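You operate a simulated robot arm through the tools that you are given. There is no shell and no other tool. Be economical: measure what you need, move in short steps, check, and stop when the job is done.

You are at the controls of a simulated robot arm. One attempt, no reset.

## Task
Put the yellow block on the cream board.

It is judged by the outcome, as a careful person would: the job done as asked, and still so three seconds after it is handed in. It fails if anything else is knocked over, pushed out of place, dropped, spilled or broken.

## Robot
A 7-joint arm with a two-finger parallel gripper, fixed in place. Base frame: the origin is at the foot of the arm, x ahead of it, y to its left, z up; the work surface is at about z = 0. Lengths are in cm, angles in rad, forces in N, time in s.
With the tool pointing down near the work surface it reaches from about 24 to 62 cm from the base axis. Its first joint turns from -1.152 to 1.152 rad. Payload 2.6 kg.
The TCP is the grasp point between the finger pads, 3 cm short of the fingertips. In the tool frame z runs along the fingers and y along their closing line. Largest opening 9.4 cm; finger width 2.8, thickness 1; the body of the gripper, 5 by 9.6 cm, starts 5.5 cm behind the TCP.
Orientation is that of the tool frame in the base frame, as [roll, pitch, yaw] about the fixed x, y, z axes, in that order (R = Rz(yaw) Ry(pitch) Rx(roll)). With the fingers straight down and closing along the base's y, the tool's x points along the base's -x, its y along +y and its z along -z.

## Interface
- The arm moves only by the tool arm_command. Its argument "commands" is text: rows parted by semicolons, each of 7 numbers parted by spaces: the shift along the tool's x, y, z in units of 150 mm (1.0 is 150 mm), then the turn, a rotation vector about the tool's x, y, z in units of 60 degrees (1.0 is 60 degrees), then the gripper command, from -1 (shut) to 1 (fully open), values between in proportion. In form: tx ty tz rx ry rz gripper; .... A call has 1 to 12 rows; each row is the pose to reach, as a shift and turn from the pose commanded when the call began, along the tool's axes at that moment. A call with a number of a shift or a turn outside -1 to 1 is refused whole. Each row takes 0.2 s and may step no farther than 5 cm and 0.15 rad from the row before; otherwise, or with a gripper value out of range, the whole call is refused. A pose out of reach is approached as far as the arm can. The call stops where the force on the tool passes 40 N (or 10 N more than at its start, if that is more) or the arm is blocked; 0.2 s more then pass. Each finger travels about 7.2 cm/s and halts on what it meets, pressing with about 34 N; the grip force reading is that of the motor and also rises with nothing between the fingers. The clock runs only during rows and for 0.2 s after the last one: add rows that repeat a pose to give the fingers time. It gives the time, the measured TCP pose, the force on the tool (base axes), the opening and the grip force at its end, in the units of the frame above (readings bear some noise).
- Cameras (640 x 400 px; columns grow to the right, rows downward): "scene" is fixed at [4.15, 43.37, 56.82]; the picture's right is [-0.74, -0.67, 0.00], its down [-0.36, 0.40, -0.84] and it looks along [0.56, -0.63, -0.54] (base axes); focal length 313 px, centre (320, 200). "wrist" rides on the gripper at [7.6, 1.4, -10.2] in the tool frame; the picture's right is [-0.18, 0.98, 0.00], its down [-0.75, -0.14, -0.64] and it looks along [-0.63, -0.12, 0.77] (tool axes); focal length 243 px, centre (320, 200). There is no depth. A picture from a camera that has moved, and an enlarged one, comes with that camera's place and axes in the base frame and with its lens.
- capture(camera): a new picture of that camera. It takes no simulated time.
- inspect(camera, box): a new picture of the part [left, top, right, bottom] of that camera's present view, enlarged. It takes no simulated time.
- close_job(): hands the job in; it is judged then, once.

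Go step by step. Nothing tells you positions but the pictures and the camera data: compare them with the known pose of the tool, close in by small moves and look again before you grip or let go. The budget is 90 turns and 46 pictures, counting those below and the enlarged ones. Unless the task says otherwise, let go and move clear before handing in, and close with one line.

The tools are called after ">>>" as a command line: name --argument value ..., lists and objects as JSON in quotes. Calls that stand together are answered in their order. arm_command: Moves the arm, as the interface text tells. Its arguments: {"type":"object","properties":{"commands":{"type":"string"}},"required":["commands"]} The other tools are called the same way: capture (camera) takes a picture; inspect (camera, box) takes an enlarged picture of a part of a camera's view; close_job () hands the job in.

At the start:

```text
time: 0.0
position: [33.65, 2.75, 32.94]
ee_rot: [-3.141, 0.001, 3.14]
ft_force: [-0.3, 1.2, -0.2]
opening: 9.4
grip_force: 0.1
```

scene: 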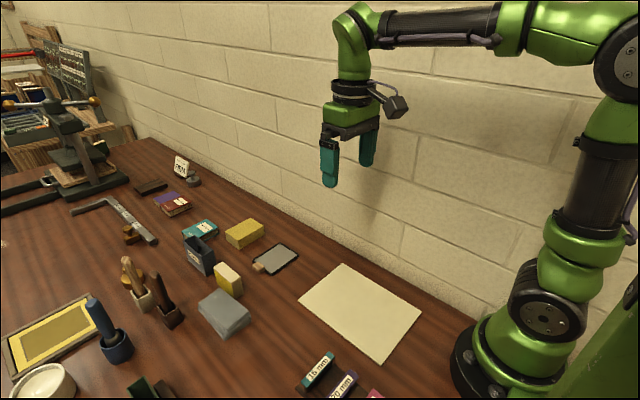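
wrist: 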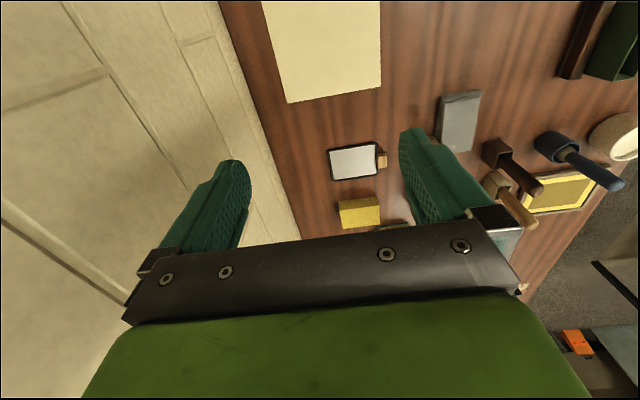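

I see a yellow block near (244,233), a second yellow-and-cream item near (228,280), and the cream board near (360,310). I'll enlarge both areas to tell them apart.

>>> inspect --camera "scene" --box '[150, 190, 310, 290]'

>>> inspect --camera "scene" --box '[260, 240, 500, 390]'

```text
4.00 times, centred on (230, 240) of scene
camera zoom: at [4.15, 43.37, 56.82], right [-0.74, -0.67, 0.0], down [-0.36, 0.4, -0.84], along [0.56, -0.63, -0.54], focal length 1251 px, centre (680, 40)
```

zoom: 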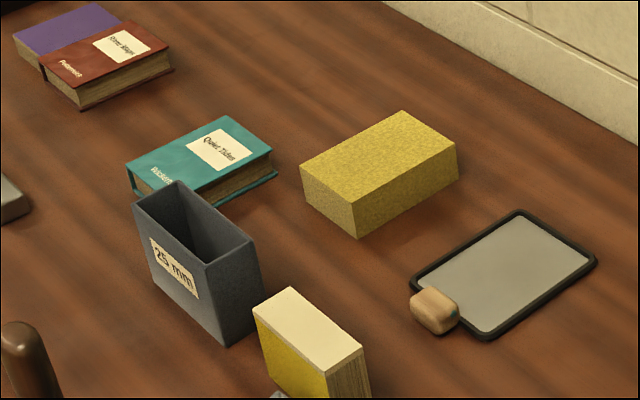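

```text
2.67 times, centred on (380, 315) of scene
camera zoom: at [4.15, 43.37, 56.82], right [-0.74, -0.67, 0.0], down [-0.36, 0.4, -0.84], along [0.56, -0.63, -0.54], focal length 834 px, centre (160, -107)
```

zoom: 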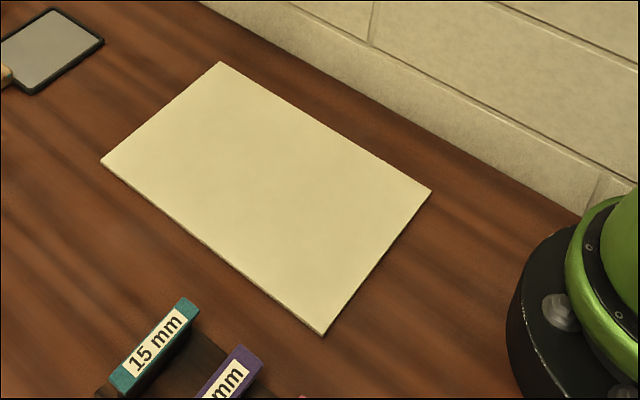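

The textured yellow piece sits around x≈66, y≈6. I need a closer look at the other yellow item before deciding which is the block.

>>> inspect --camera "scene" --box '[190, 250, 270, 300]'

>>> inspect --camera "wrist" --box '[320, 80, 480, 240]'

>>> inspect --camera "scene" --box '[215, 205, 279, 255]'

```text
8.00 times, centred on (230, 275) of scene
camera zoom: at [4.15, 43.37, 56.82], right [-0.74, -0.67, 0.0], down [-0.36, 0.4, -0.84], along [0.56, -0.63, -0.54], focal length 2502 px, centre (1040, -400)
```

zoom: 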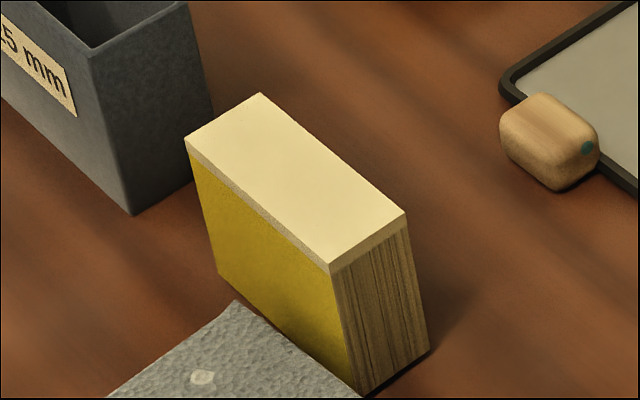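

```text
2.50 times, centred on (400, 160) of wrist
camera zoom: at [25.99, 4.14, 43.42], right [0.18, 0.98, 0.0], down [0.75, -0.14, 0.64], along [0.63, -0.12, -0.77], focal length 606 px, centre (120, 300)
```

zoom: 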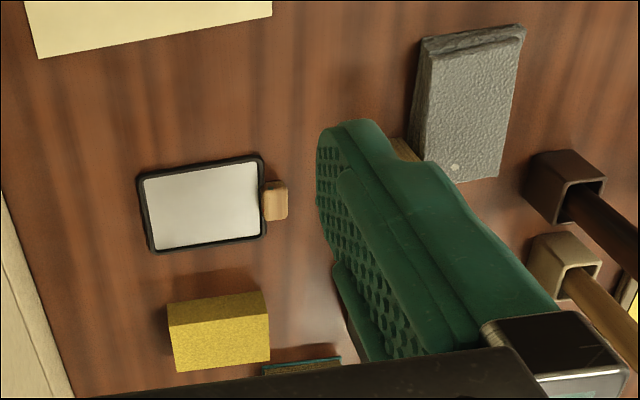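

```text
8.00 times, centred on (247, 230) of scene
camera zoom: at [4.15, 43.37, 56.82], right [-0.74, -0.67, 0.0], down [-0.36, 0.4, -0.84], along [0.56, -0.63, -0.54], focal length 2502 px, centre (904, -40)
```

zoom: 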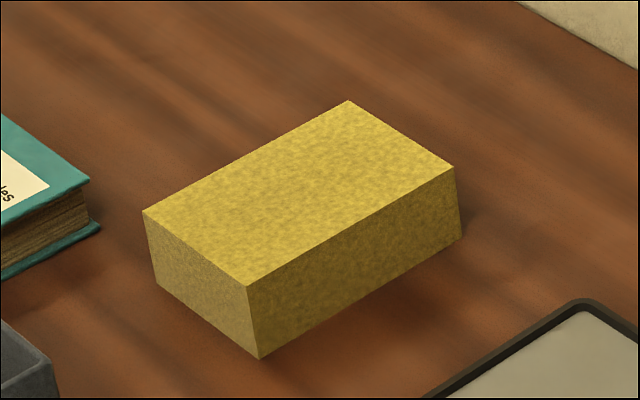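

One candidate is a solid yellow cuboid at (66, 6). The other is a wooden block with a yellow face, standing at (53, 20). I'll move the arm for a closer wrist view of both.

>>> arm_command --commands "-0.18 0.15 0.1 0 0 0 1;-0.36 0.3 0.2 0 0 0 1;-0.54 0.45 0.3 0 0 0 1;-0.72 0.6 0.4 0 0 0 1;-0.89 0.75 0.5 0 0 0 1;-0.89 0.75 0.5 0 0 0 1"

>>> capture --camera "wrist"

```text
time: 1.4
position: [47.07, 13.93, 25.59]
ee_rot: [3.141, -0.001, 3.141]
ft_force: [-0.2, 0.9, 1.0]
opening: 9.4
grip_force: 0.1
```

```text
38 pictures are left
camera wrist: at [39.39, 15.43, 35.96], right [0.18, 0.98, 0.0], down [0.75, -0.14, 0.64], along [0.63, -0.12, -0.77], focal length 243 px, centre (320, 200)
```

wrist: 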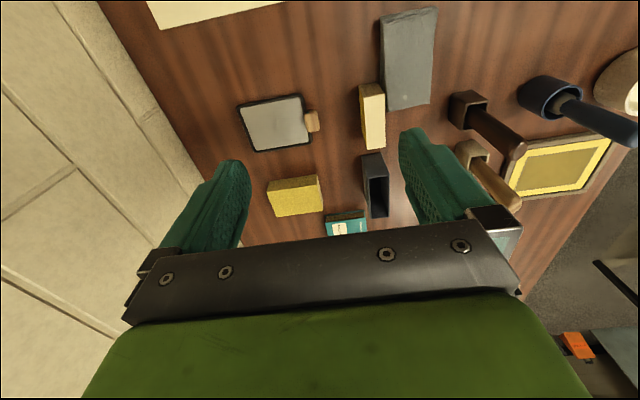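

>>> inspect --camera "wrist" --box '[340, 70, 420, 160]'

>>> inspect --camera "wrist" --box '[250, 160, 340, 230]'

```text
4.44 times, centred on (380, 115) of wrist
camera zoom: at [39.39, 15.43, 35.96], right [0.18, 0.98, 0.0], down [0.75, -0.14, 0.64], along [0.63, -0.12, -0.77], focal length 1078 px, centre (53, 578)
```

zoom: 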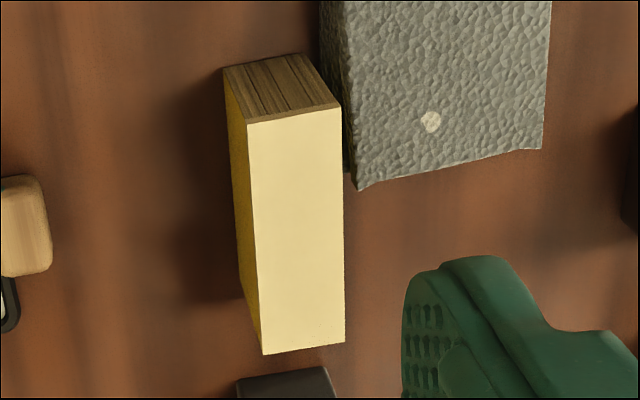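

```text
5.71 times, centred on (295, 195) of wrist
camera zoom: at [39.39, 15.43, 35.96], right [0.18, 0.98, 0.0], down [0.75, -0.14, 0.64], along [0.63, -0.12, -0.77], focal length 1386 px, centre (463, 229)
```

zoom: 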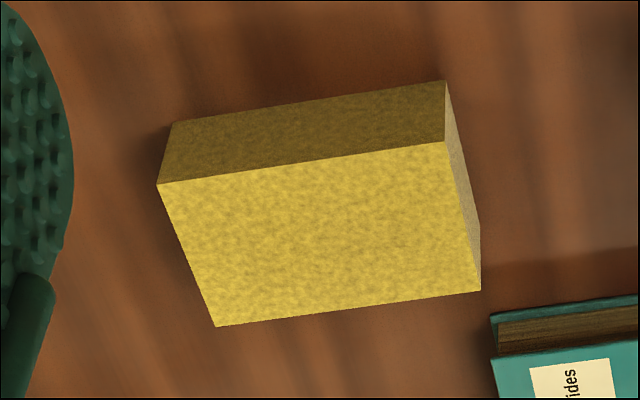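

The wooden block has yellow paint on both broad faces, a cream cap and bare wood ends, and a grey slab stands close beside it. The other yellow piece looks like foam or sponge and lies beyond straight-down reach. I'll go closer to examine both before choosing.

>>> arm_command --commands "0.2 -0.05 0.15 0 0 0 1;0.4 -0.12 0.3 0 0 0 1;0.5 -0.2 0.5 0 0 0 1;0.5 -0.2 0.6 0 0 0 1;0.5 -0.2 0.6 0 0 0 1"

>>> inspect --camera "wrist" --box '[240, 60, 460, 230]'

```text
time: 2.6
position: [39.5, 10.96, 16.42]
ee_rot: [-3.14, -0.001, 3.141]
ft_force: [-0.2, -0.3, -0.3]
opening: 9.38
grip_force: 0.1
```

```text
2.35 times, centred on (350, 145) of wrist
camera zoom: at [31.86, 12.41, 26.88], right [0.18, 0.98, 0.0], down [0.75, -0.14, 0.64], along [0.63, -0.12, -0.77], focal length 571 px, centre (249, 329)
```

zoom: 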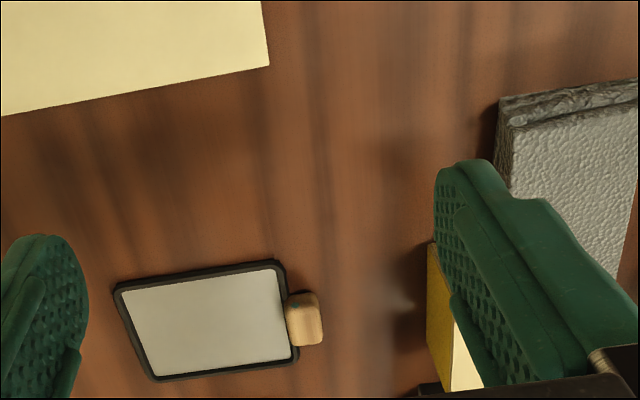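

The finger hides the block from here, so I'll shift left (+y) to bring it between the fingers.

>>> arm_command --commands "0 0.25 0 0 0 0 1;0 0.5 0 0 0 0 1;0 0.5 0 0 0 0 1"

>>> inspect --camera "wrist" --box '[230, 80, 450, 240]'

>>> capture --camera "scene"

```text
time: 3.4
position: [39.48, 18.3, 16.59]
ee_rot: [3.141, -0.001, -3.141]
ft_force: [0.6, 0.3, -0.1]
opening: 9.39
grip_force: 0.1
```

```text
2.50 times, centred on (340, 160) of wrist
camera zoom: at [31.84, 19.94, 27.01], right [0.18, 0.98, 0.0], down [0.75, -0.14, 0.64], along [0.63, -0.12, -0.77], focal length 606 px, centre (270, 300)
```

zoom: 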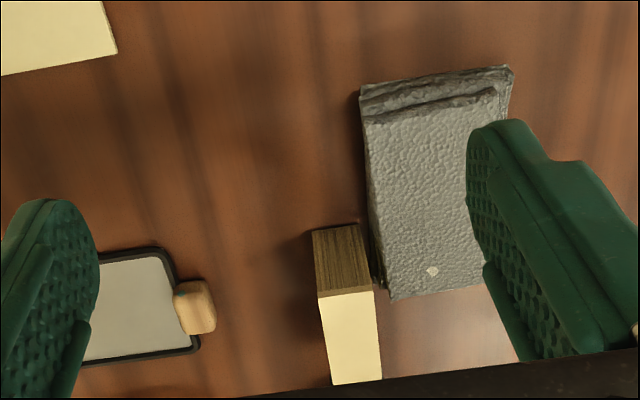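

```text
33 pictures are left
```

scene: 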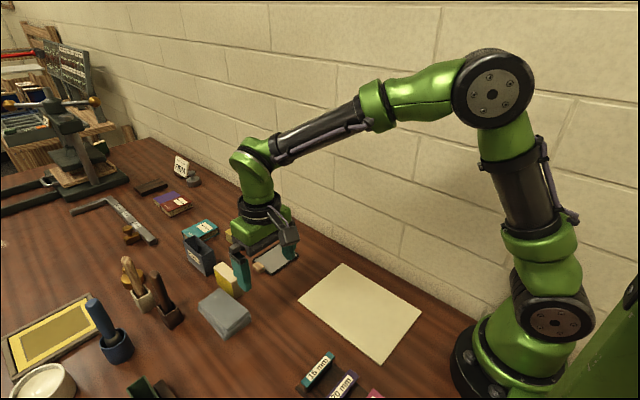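

The grey thing is a folded cloth and the other yellow piece looks like a cleaning sponge. I take the wooden yellow-painted piece, centred near (52.8, 20.0) and about 5.5 tall, as the yellow block. Next I'll check the cloth's height and the neighbours around the grasp.

>>> inspect --camera "scene" --box '[120, 220, 280, 340]'

```text
3.33 times, centred on (200, 280) of scene
camera zoom: at [4.15, 43.37, 56.82], right [-0.74, -0.67, 0.0], down [-0.36, 0.4, -0.84], along [0.56, -0.63, -0.54], focal length 1042 px, centre (720, -67)
```

zoom: 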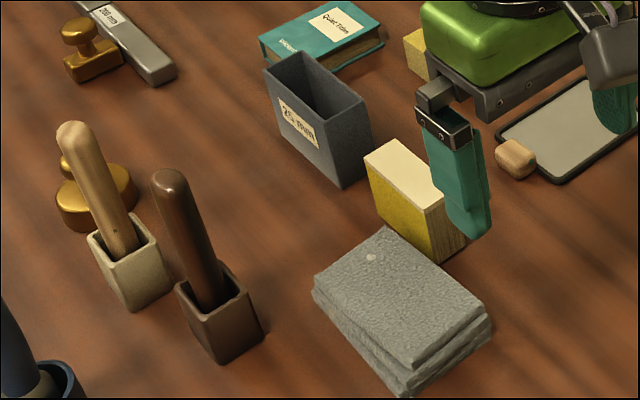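

The cloth is about 2.4 cm high, with its edge near y=22 ending at x≈53. I'll grip near the far part of the block (x≈54.2) with the fingers part-open and tips above z≈2.8, hovering over it first.

>>> arm_command --commands "-0.25 0.03 0.05 0 0 0 0.5;-0.5 0.06 0.1 0 0 0 0.04;-0.75 0.09 0.15 0 0 0 0.04;-0.981 0.117 0.24 0 0 0 0.04;-0.981 0.117 0.24 0 0 0 0.04"

>>> capture --camera "wrist"

>>> inspect --camera "scene" --box '[150, 190, 310, 310]'

```text
time: 4.6
position: [54.16, 20.09, 12.84]
ee_rot: [-3.141, 0.0, 3.141]
ft_force: [0.7, 0.0, 0.2]
opening: 4.89
grip_force: 0.1
```

```text
31 pictures are left
camera wrist: at [46.49, 21.6, 23.21], right [0.18, 0.98, 0.0], down [0.75, -0.14, 0.64], along [0.63, -0.12, -0.77], focal length 243 px, centre (320, 200)
```

wrist: 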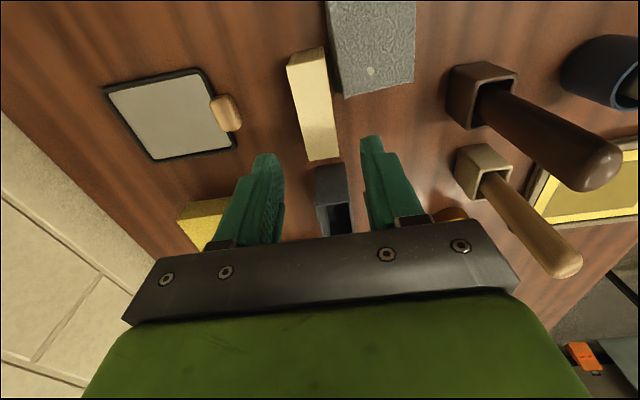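

```text
3.33 times, centred on (230, 250) of scene
camera zoom: at [4.16, 43.37, 56.82], right [-0.74, -0.67, 0.0], down [-0.36, 0.4, -0.84], along [0.56, -0.63, -0.54], focal length 1042 px, centre (620, 33)
```

zoom: 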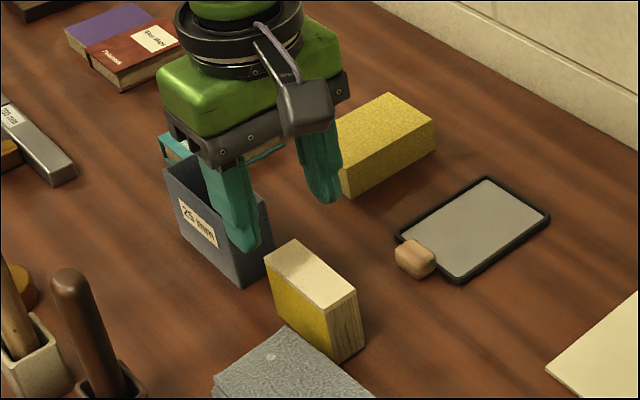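

The block is centred at (53.0, 20.05), between the finger lines, and clear of the 25 mm box (x≈60). I'm lowering around it now.

>>> arm_command --commands "0 0 0.15 0 0 0 0.04;0 0 0.3 0 0 0 0.04;0 0 0.4 0 0 0 0.04;0 0 0.465 0 0 0 0.04;0 0 0.465 0 0 0 0.04"

>>> inspect --camera "scene" --box '[170, 220, 290, 310]'

>>> capture --camera "wrist"

```text
time: 5.8
position: [54.1, 20.22, 5.9]
ee_rot: [3.141, 0.0, 3.141]
ft_force: [-0.2, 0.3, -0.5]
opening: 4.89
grip_force: 0.1
```

```text
4.44 times, centred on (230, 265) of scene
camera zoom: at [4.15, 43.37, 56.82], right [-0.74, -0.67, 0.0], down [-0.36, 0.4, -0.84], along [0.56, -0.63, -0.54], focal length 1390 px, centre (720, -89)
```

zoom: 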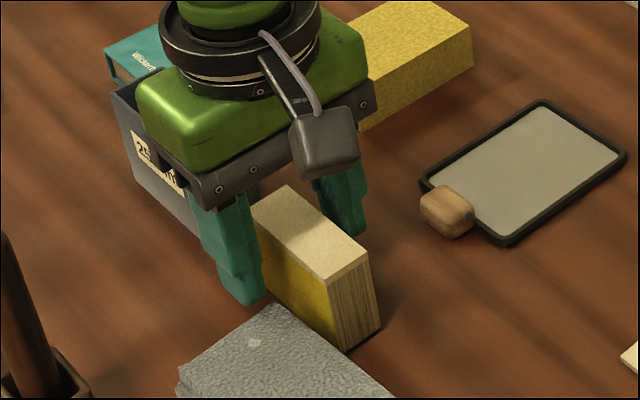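

```text
28 pictures are left
camera wrist: at [46.52, 21.7, 16.3], right [0.18, 0.98, 0.0], down [0.75, -0.14, 0.64], along [0.63, -0.12, -0.77], focal length 243 px, centre (320, 200)
```

wrist: 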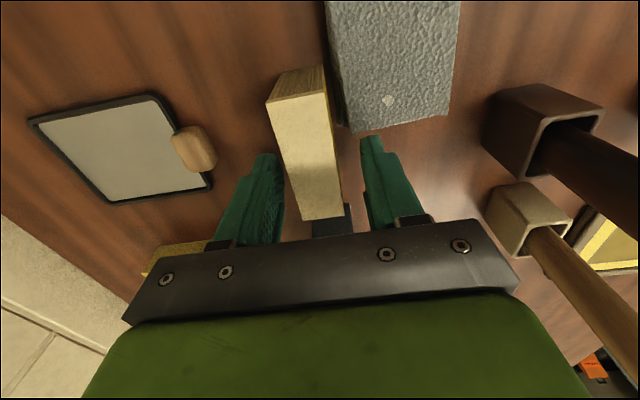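

The fingers straddle the block with clearance to the cloth. Closing the grip.

>>> arm_command --commands "0 0 0 0 0 0 -0.3;0 0 0 0 0 0 -0.7;0 0 0 0 0 0 -1;0 0 0 0 0 0 -1"

>>> capture --camera "wrist"

```text
time: 6.8
position: [54.18, 20.22, 5.95]
ee_rot: [-3.141, 0.0, 3.141]
ft_force: [0.4, -1.1, 0.7]
opening: 2.89
grip_force: 34.2
```

```text
27 pictures are left
camera wrist: at [46.53, 21.7, 16.33], right [0.18, 0.98, 0.0], down [0.75, -0.14, 0.64], along [0.63, -0.12, -0.77], focal length 243 px, centre (320, 200)
```

wrist: 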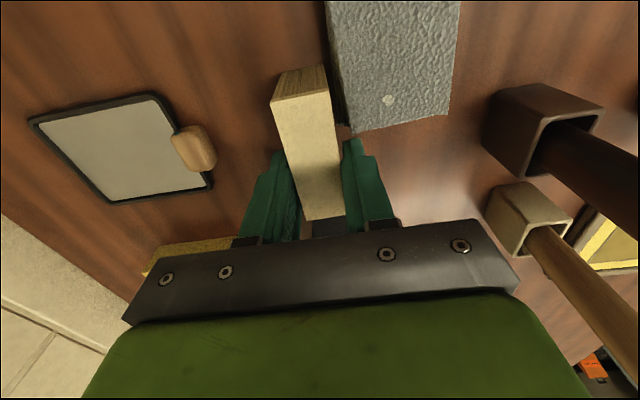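

The block is gripped (opening 2.9, 34 N). I'll lift it straight up.

>>> arm_command --commands "0 0 -0.07 0 0 0 -1;0 0 -0.2 0 0 0 -1;0 0 -0.4 0 0 0 -1;0 0 -0.6 0 0 0 -1;0 0 -0.6 0 0 0 -1"

>>> capture --camera "scene"

>>> capture --camera "wrist"

```text
time: 8.0
position: [54.2, 20.2, 15.01]
ee_rot: [-3.141, 0.001, 3.141]
ft_force: [-0.1, -0.9, 0.0]
opening: 2.86
grip_force: 33.9
```

```text
26 pictures are left
```

scene: 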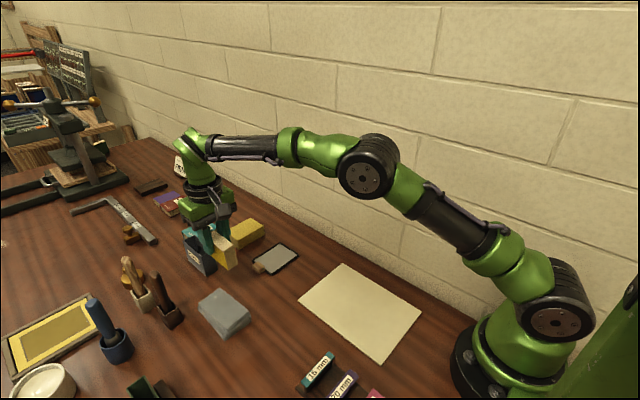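

```text
25 pictures are left
camera wrist: at [46.57, 21.64, 25.42], right [0.18, 0.98, 0.0], down [0.75, -0.14, 0.64], along [0.63, -0.12, -0.77], focal length 243 px, centre (320, 200)
```

wrist: 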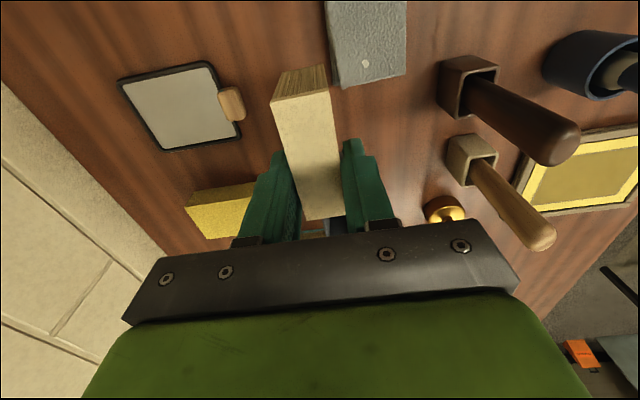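

The block is up cleanly and the cloth and box haven't moved. The board spans about x 17–39, y −4.4–11.6, so I'm carrying the block to about (32.5, 3.6).

>>> arm_command --commands "0.1 -0.067 0 0 0 0 -1;0.3 -0.2 0 0 0 0 -1;0.5 -0.34 0 0 0 0 -1;0.7 -0.47 0 0 0 0 -1;0.8 -0.533 0 0 0 0 -1"

>>> arm_command --commands "0.15 -0.13 0 0 0 0 -1;0.35 -0.31 0 0 0 0 -1;0.53 -0.47 0 0 0 0 -1;0.647 -0.573 0.1 0 0 0 -1;0.647 -0.573 0.2 0 0 0 -1;0.647 -0.573 0.2 0 0 0 -1"

>>> capture --camera "scene"

>>> capture --camera "wrist"

```text
time: 9.2
position: [42.22, 12.16, 14.96]
ee_rot: [3.14, 0.002, -3.14]
ft_force: [-0.2, 0.0, -0.6]
opening: 2.87
grip_force: 34.0
```

```text
time: 10.6
position: [32.53, 3.57, 11.91]
ee_rot: [3.141, 0.0, -3.141]
ft_force: [0.3, 0.5, -1.2]
opening: 2.88
grip_force: 33.6
```

```text
24 pictures are left
```

scene: 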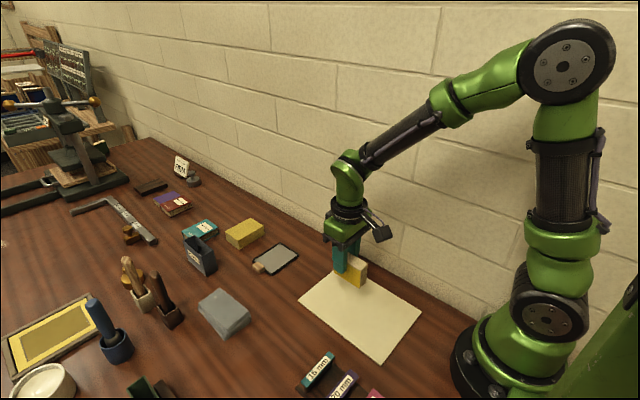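

```text
23 pictures are left
camera wrist: at [24.85, 5.02, 22.32], right [0.18, 0.98, 0.0], down [0.75, -0.14, 0.64], along [0.63, -0.12, -0.77], focal length 243 px, centre (320, 200)
```

wrist: 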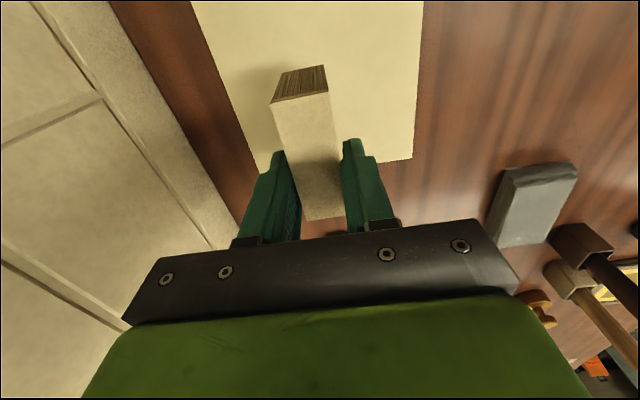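

The block is above the board. I'll shift 1.5 cm inward and lower to just above contact.

>>> arm_command --commands "0.1 0 0.1 0 0 0 -1;0.1 0 0.2 0 0 0 -1;0.1 0 0.28 0 0 0 -1;0.1 0 0.327 0 0 0 -1;0.1 0 0.327 0 0 0 -1"

>>> inspect --camera "scene" --box '[290, 230, 430, 330]'

```text
time: 11.8
position: [30.96, 3.54, 6.88]
ee_rot: [-3.14, -0.001, -3.14]
ft_force: [-0.6, 0.1, -0.8]
opening: 2.85
grip_force: 33.3
```

```text
4.00 times, centred on (360, 280) of scene
camera zoom: at [4.15, 43.37, 56.82], right [-0.74, -0.67, 0.0], down [-0.36, 0.4, -0.84], along [0.56, -0.63, -0.54], focal length 1251 px, centre (160, -120)
```

zoom: 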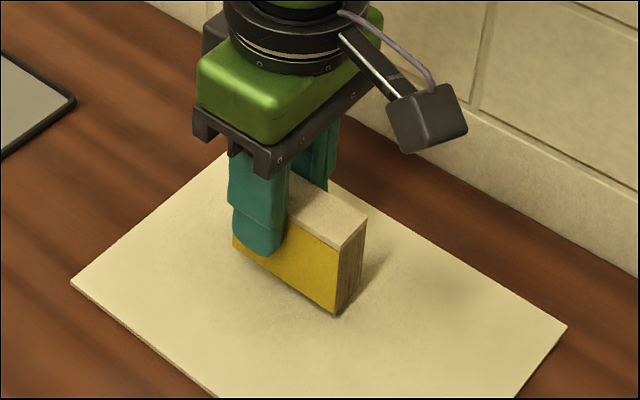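

It is nearly touching. I'll go down in 1 mm steps and watch the force.

>>> arm_command --commands "0 0 0.007 0 0 0 -1;0 0 0.014 0 0 0 -1;0 0 0.02 0 0 0 -1;0 0 0.02 0 0 0 -1"

```text
time: 12.8
position: [31.04, 3.58, 6.73]
ee_rot: [-3.141, -0.001, 3.141]
ft_force: [0.3, 0.3, -1.3]
opening: 2.89
grip_force: 33.7
```

>>> arm_command --commands "0 0 0.007 0 0 0 -1;0 0 0.014 0 0 0 -1;0 0 0.014 0 0 0 -1"

```text
time: 13.6
position: [30.93, 3.62, 6.52]
ee_rot: [3.141, 0.0, 3.14]
ft_force: [0.5, 0.1, -1.2]
opening: 2.87
grip_force: 34.4
```

>>> arm_command --commands "0 0 0.007 0 0 0 -1;0 0 0.014 0 0 0 -1;0 0 0.014 0 0 0 -1"

>>> inspect --camera "scene" --box '[330, 270, 410, 320]'

```text
time: 14.4
position: [31.01, 3.46, 6.28]
ee_rot: [-3.14, 0.001, 3.141]
ft_force: [-0.7, 0.7, -0.8]
opening: 2.86
grip_force: 34.4
```

```text
8.00 times, centred on (370, 295) of scene
camera zoom: at [4.15, 43.37, 56.82], right [-0.74, -0.67, 0.0], down [-0.36, 0.4, -0.84], along [0.56, -0.63, -0.54], focal length 2502 px, centre (-80, -560)
```

zoom: 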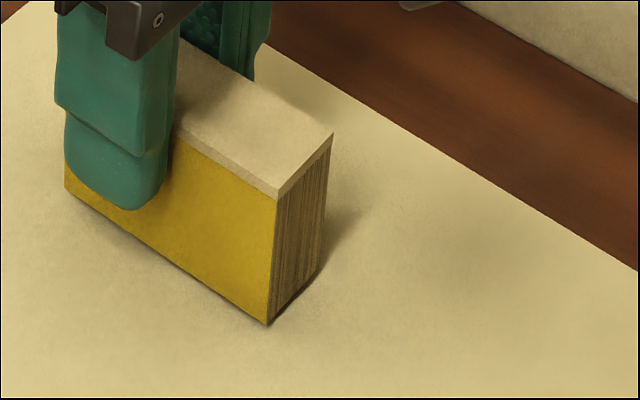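

Contact is very close, with only a thin shadow gap at most. I'll take one more small step down.

>>> arm_command --commands "0 0 0.007 0 0 0 -1;0 0 0.014 0 0 0 -1;0 0 0.014 0 0 0 -1"

```text
time: 15.2
position: [31.07, 3.56, 6.17]
ee_rot: [3.141, 0.003, 3.139]
ft_force: [-6.9, -7.8, 34.1]
opening: 2.87
grip_force: 34.0
```

It is in contact (34 N). I'll back off about 1 mm to relieve the press, then open gently to a modest width.

>>> arm_command --commands "0 0 -0.007 0 0 0 -1;0 0 -0.007 0 0 0 -1"

```text
time: 15.8
position: [31.03, 3.72, 6.32]
ee_rot: [-3.141, 0.003, -3.139]
ft_force: [4.3, -2.3, 11.0]
opening: 2.89
grip_force: 33.5
```

>>> arm_command --commands "0 0 -0.003 0 0 0 -0.3;0 0 -0.003 0 0 0 0;0 0 -0.003 0 0 0 0.1;0 0 -0.003 0 0 0 0.1"

>>> inspect --camera "scene" --box '[290, 230, 430, 330]'

```text
time: 16.8
position: [31.1, 3.64, 6.29]
ee_rot: [-3.141, 0.0, -3.141]
ft_force: [0.7, 0.1, -0.7]
opening: 5.17
grip_force: 0.0
```

```text
4.00 times, centred on (360, 280) of scene
camera zoom: at [4.15, 43.37, 56.82], right [-0.74, -0.67, 0.0], down [-0.36, 0.4, -0.84], along [0.56, -0.63, -0.54], focal length 1251 px, centre (160, -120)
```

zoom: 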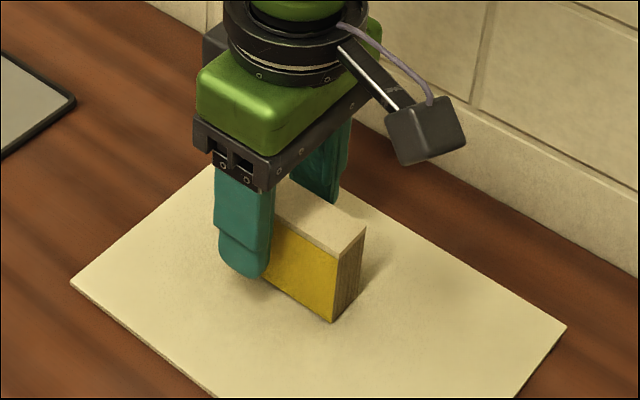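

The block stands upright on the board, and the fingers are free on both sides. I'll rise straight up and check.

>>> arm_command --commands "0 0 -0.1 0 0 0 0.1;0 0 -0.3 0 0 0 0.1;0 0 -0.6 0 0 0 0.1;0 0 -0.9 0 0 0 0.1;0 0 -0.9 0 0 0 0.1"

>>> capture --camera "scene"

```text
time: 18.0
position: [31.17, 3.69, 19.95]
ee_rot: [-3.139, 0.0, -3.141]
ft_force: [-0.1, -0.3, 0.3]
opening: 5.15
grip_force: 0.1
```

```text
19 pictures are left
```

scene: 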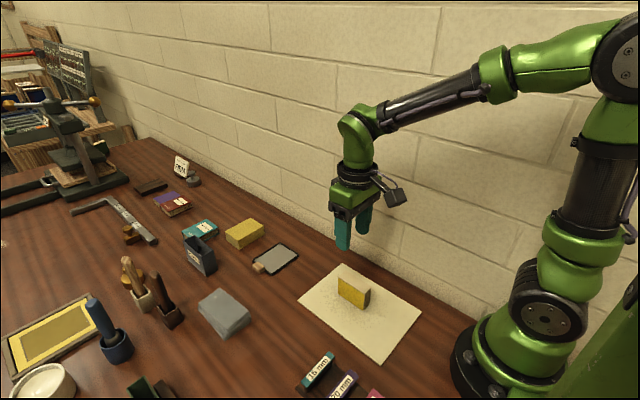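

The block stands on the cream board, the gripper is clear, and nothing else has moved. Handing in.

>>> close_job

```text
The job is handed in.
```

The yellow-sided wooden block now stands upright on the cream board, with nothing else disturbed; I took it as "the yellow block" over the all-yellow piece further back, which looked like a sponge, though the wording could mean either.
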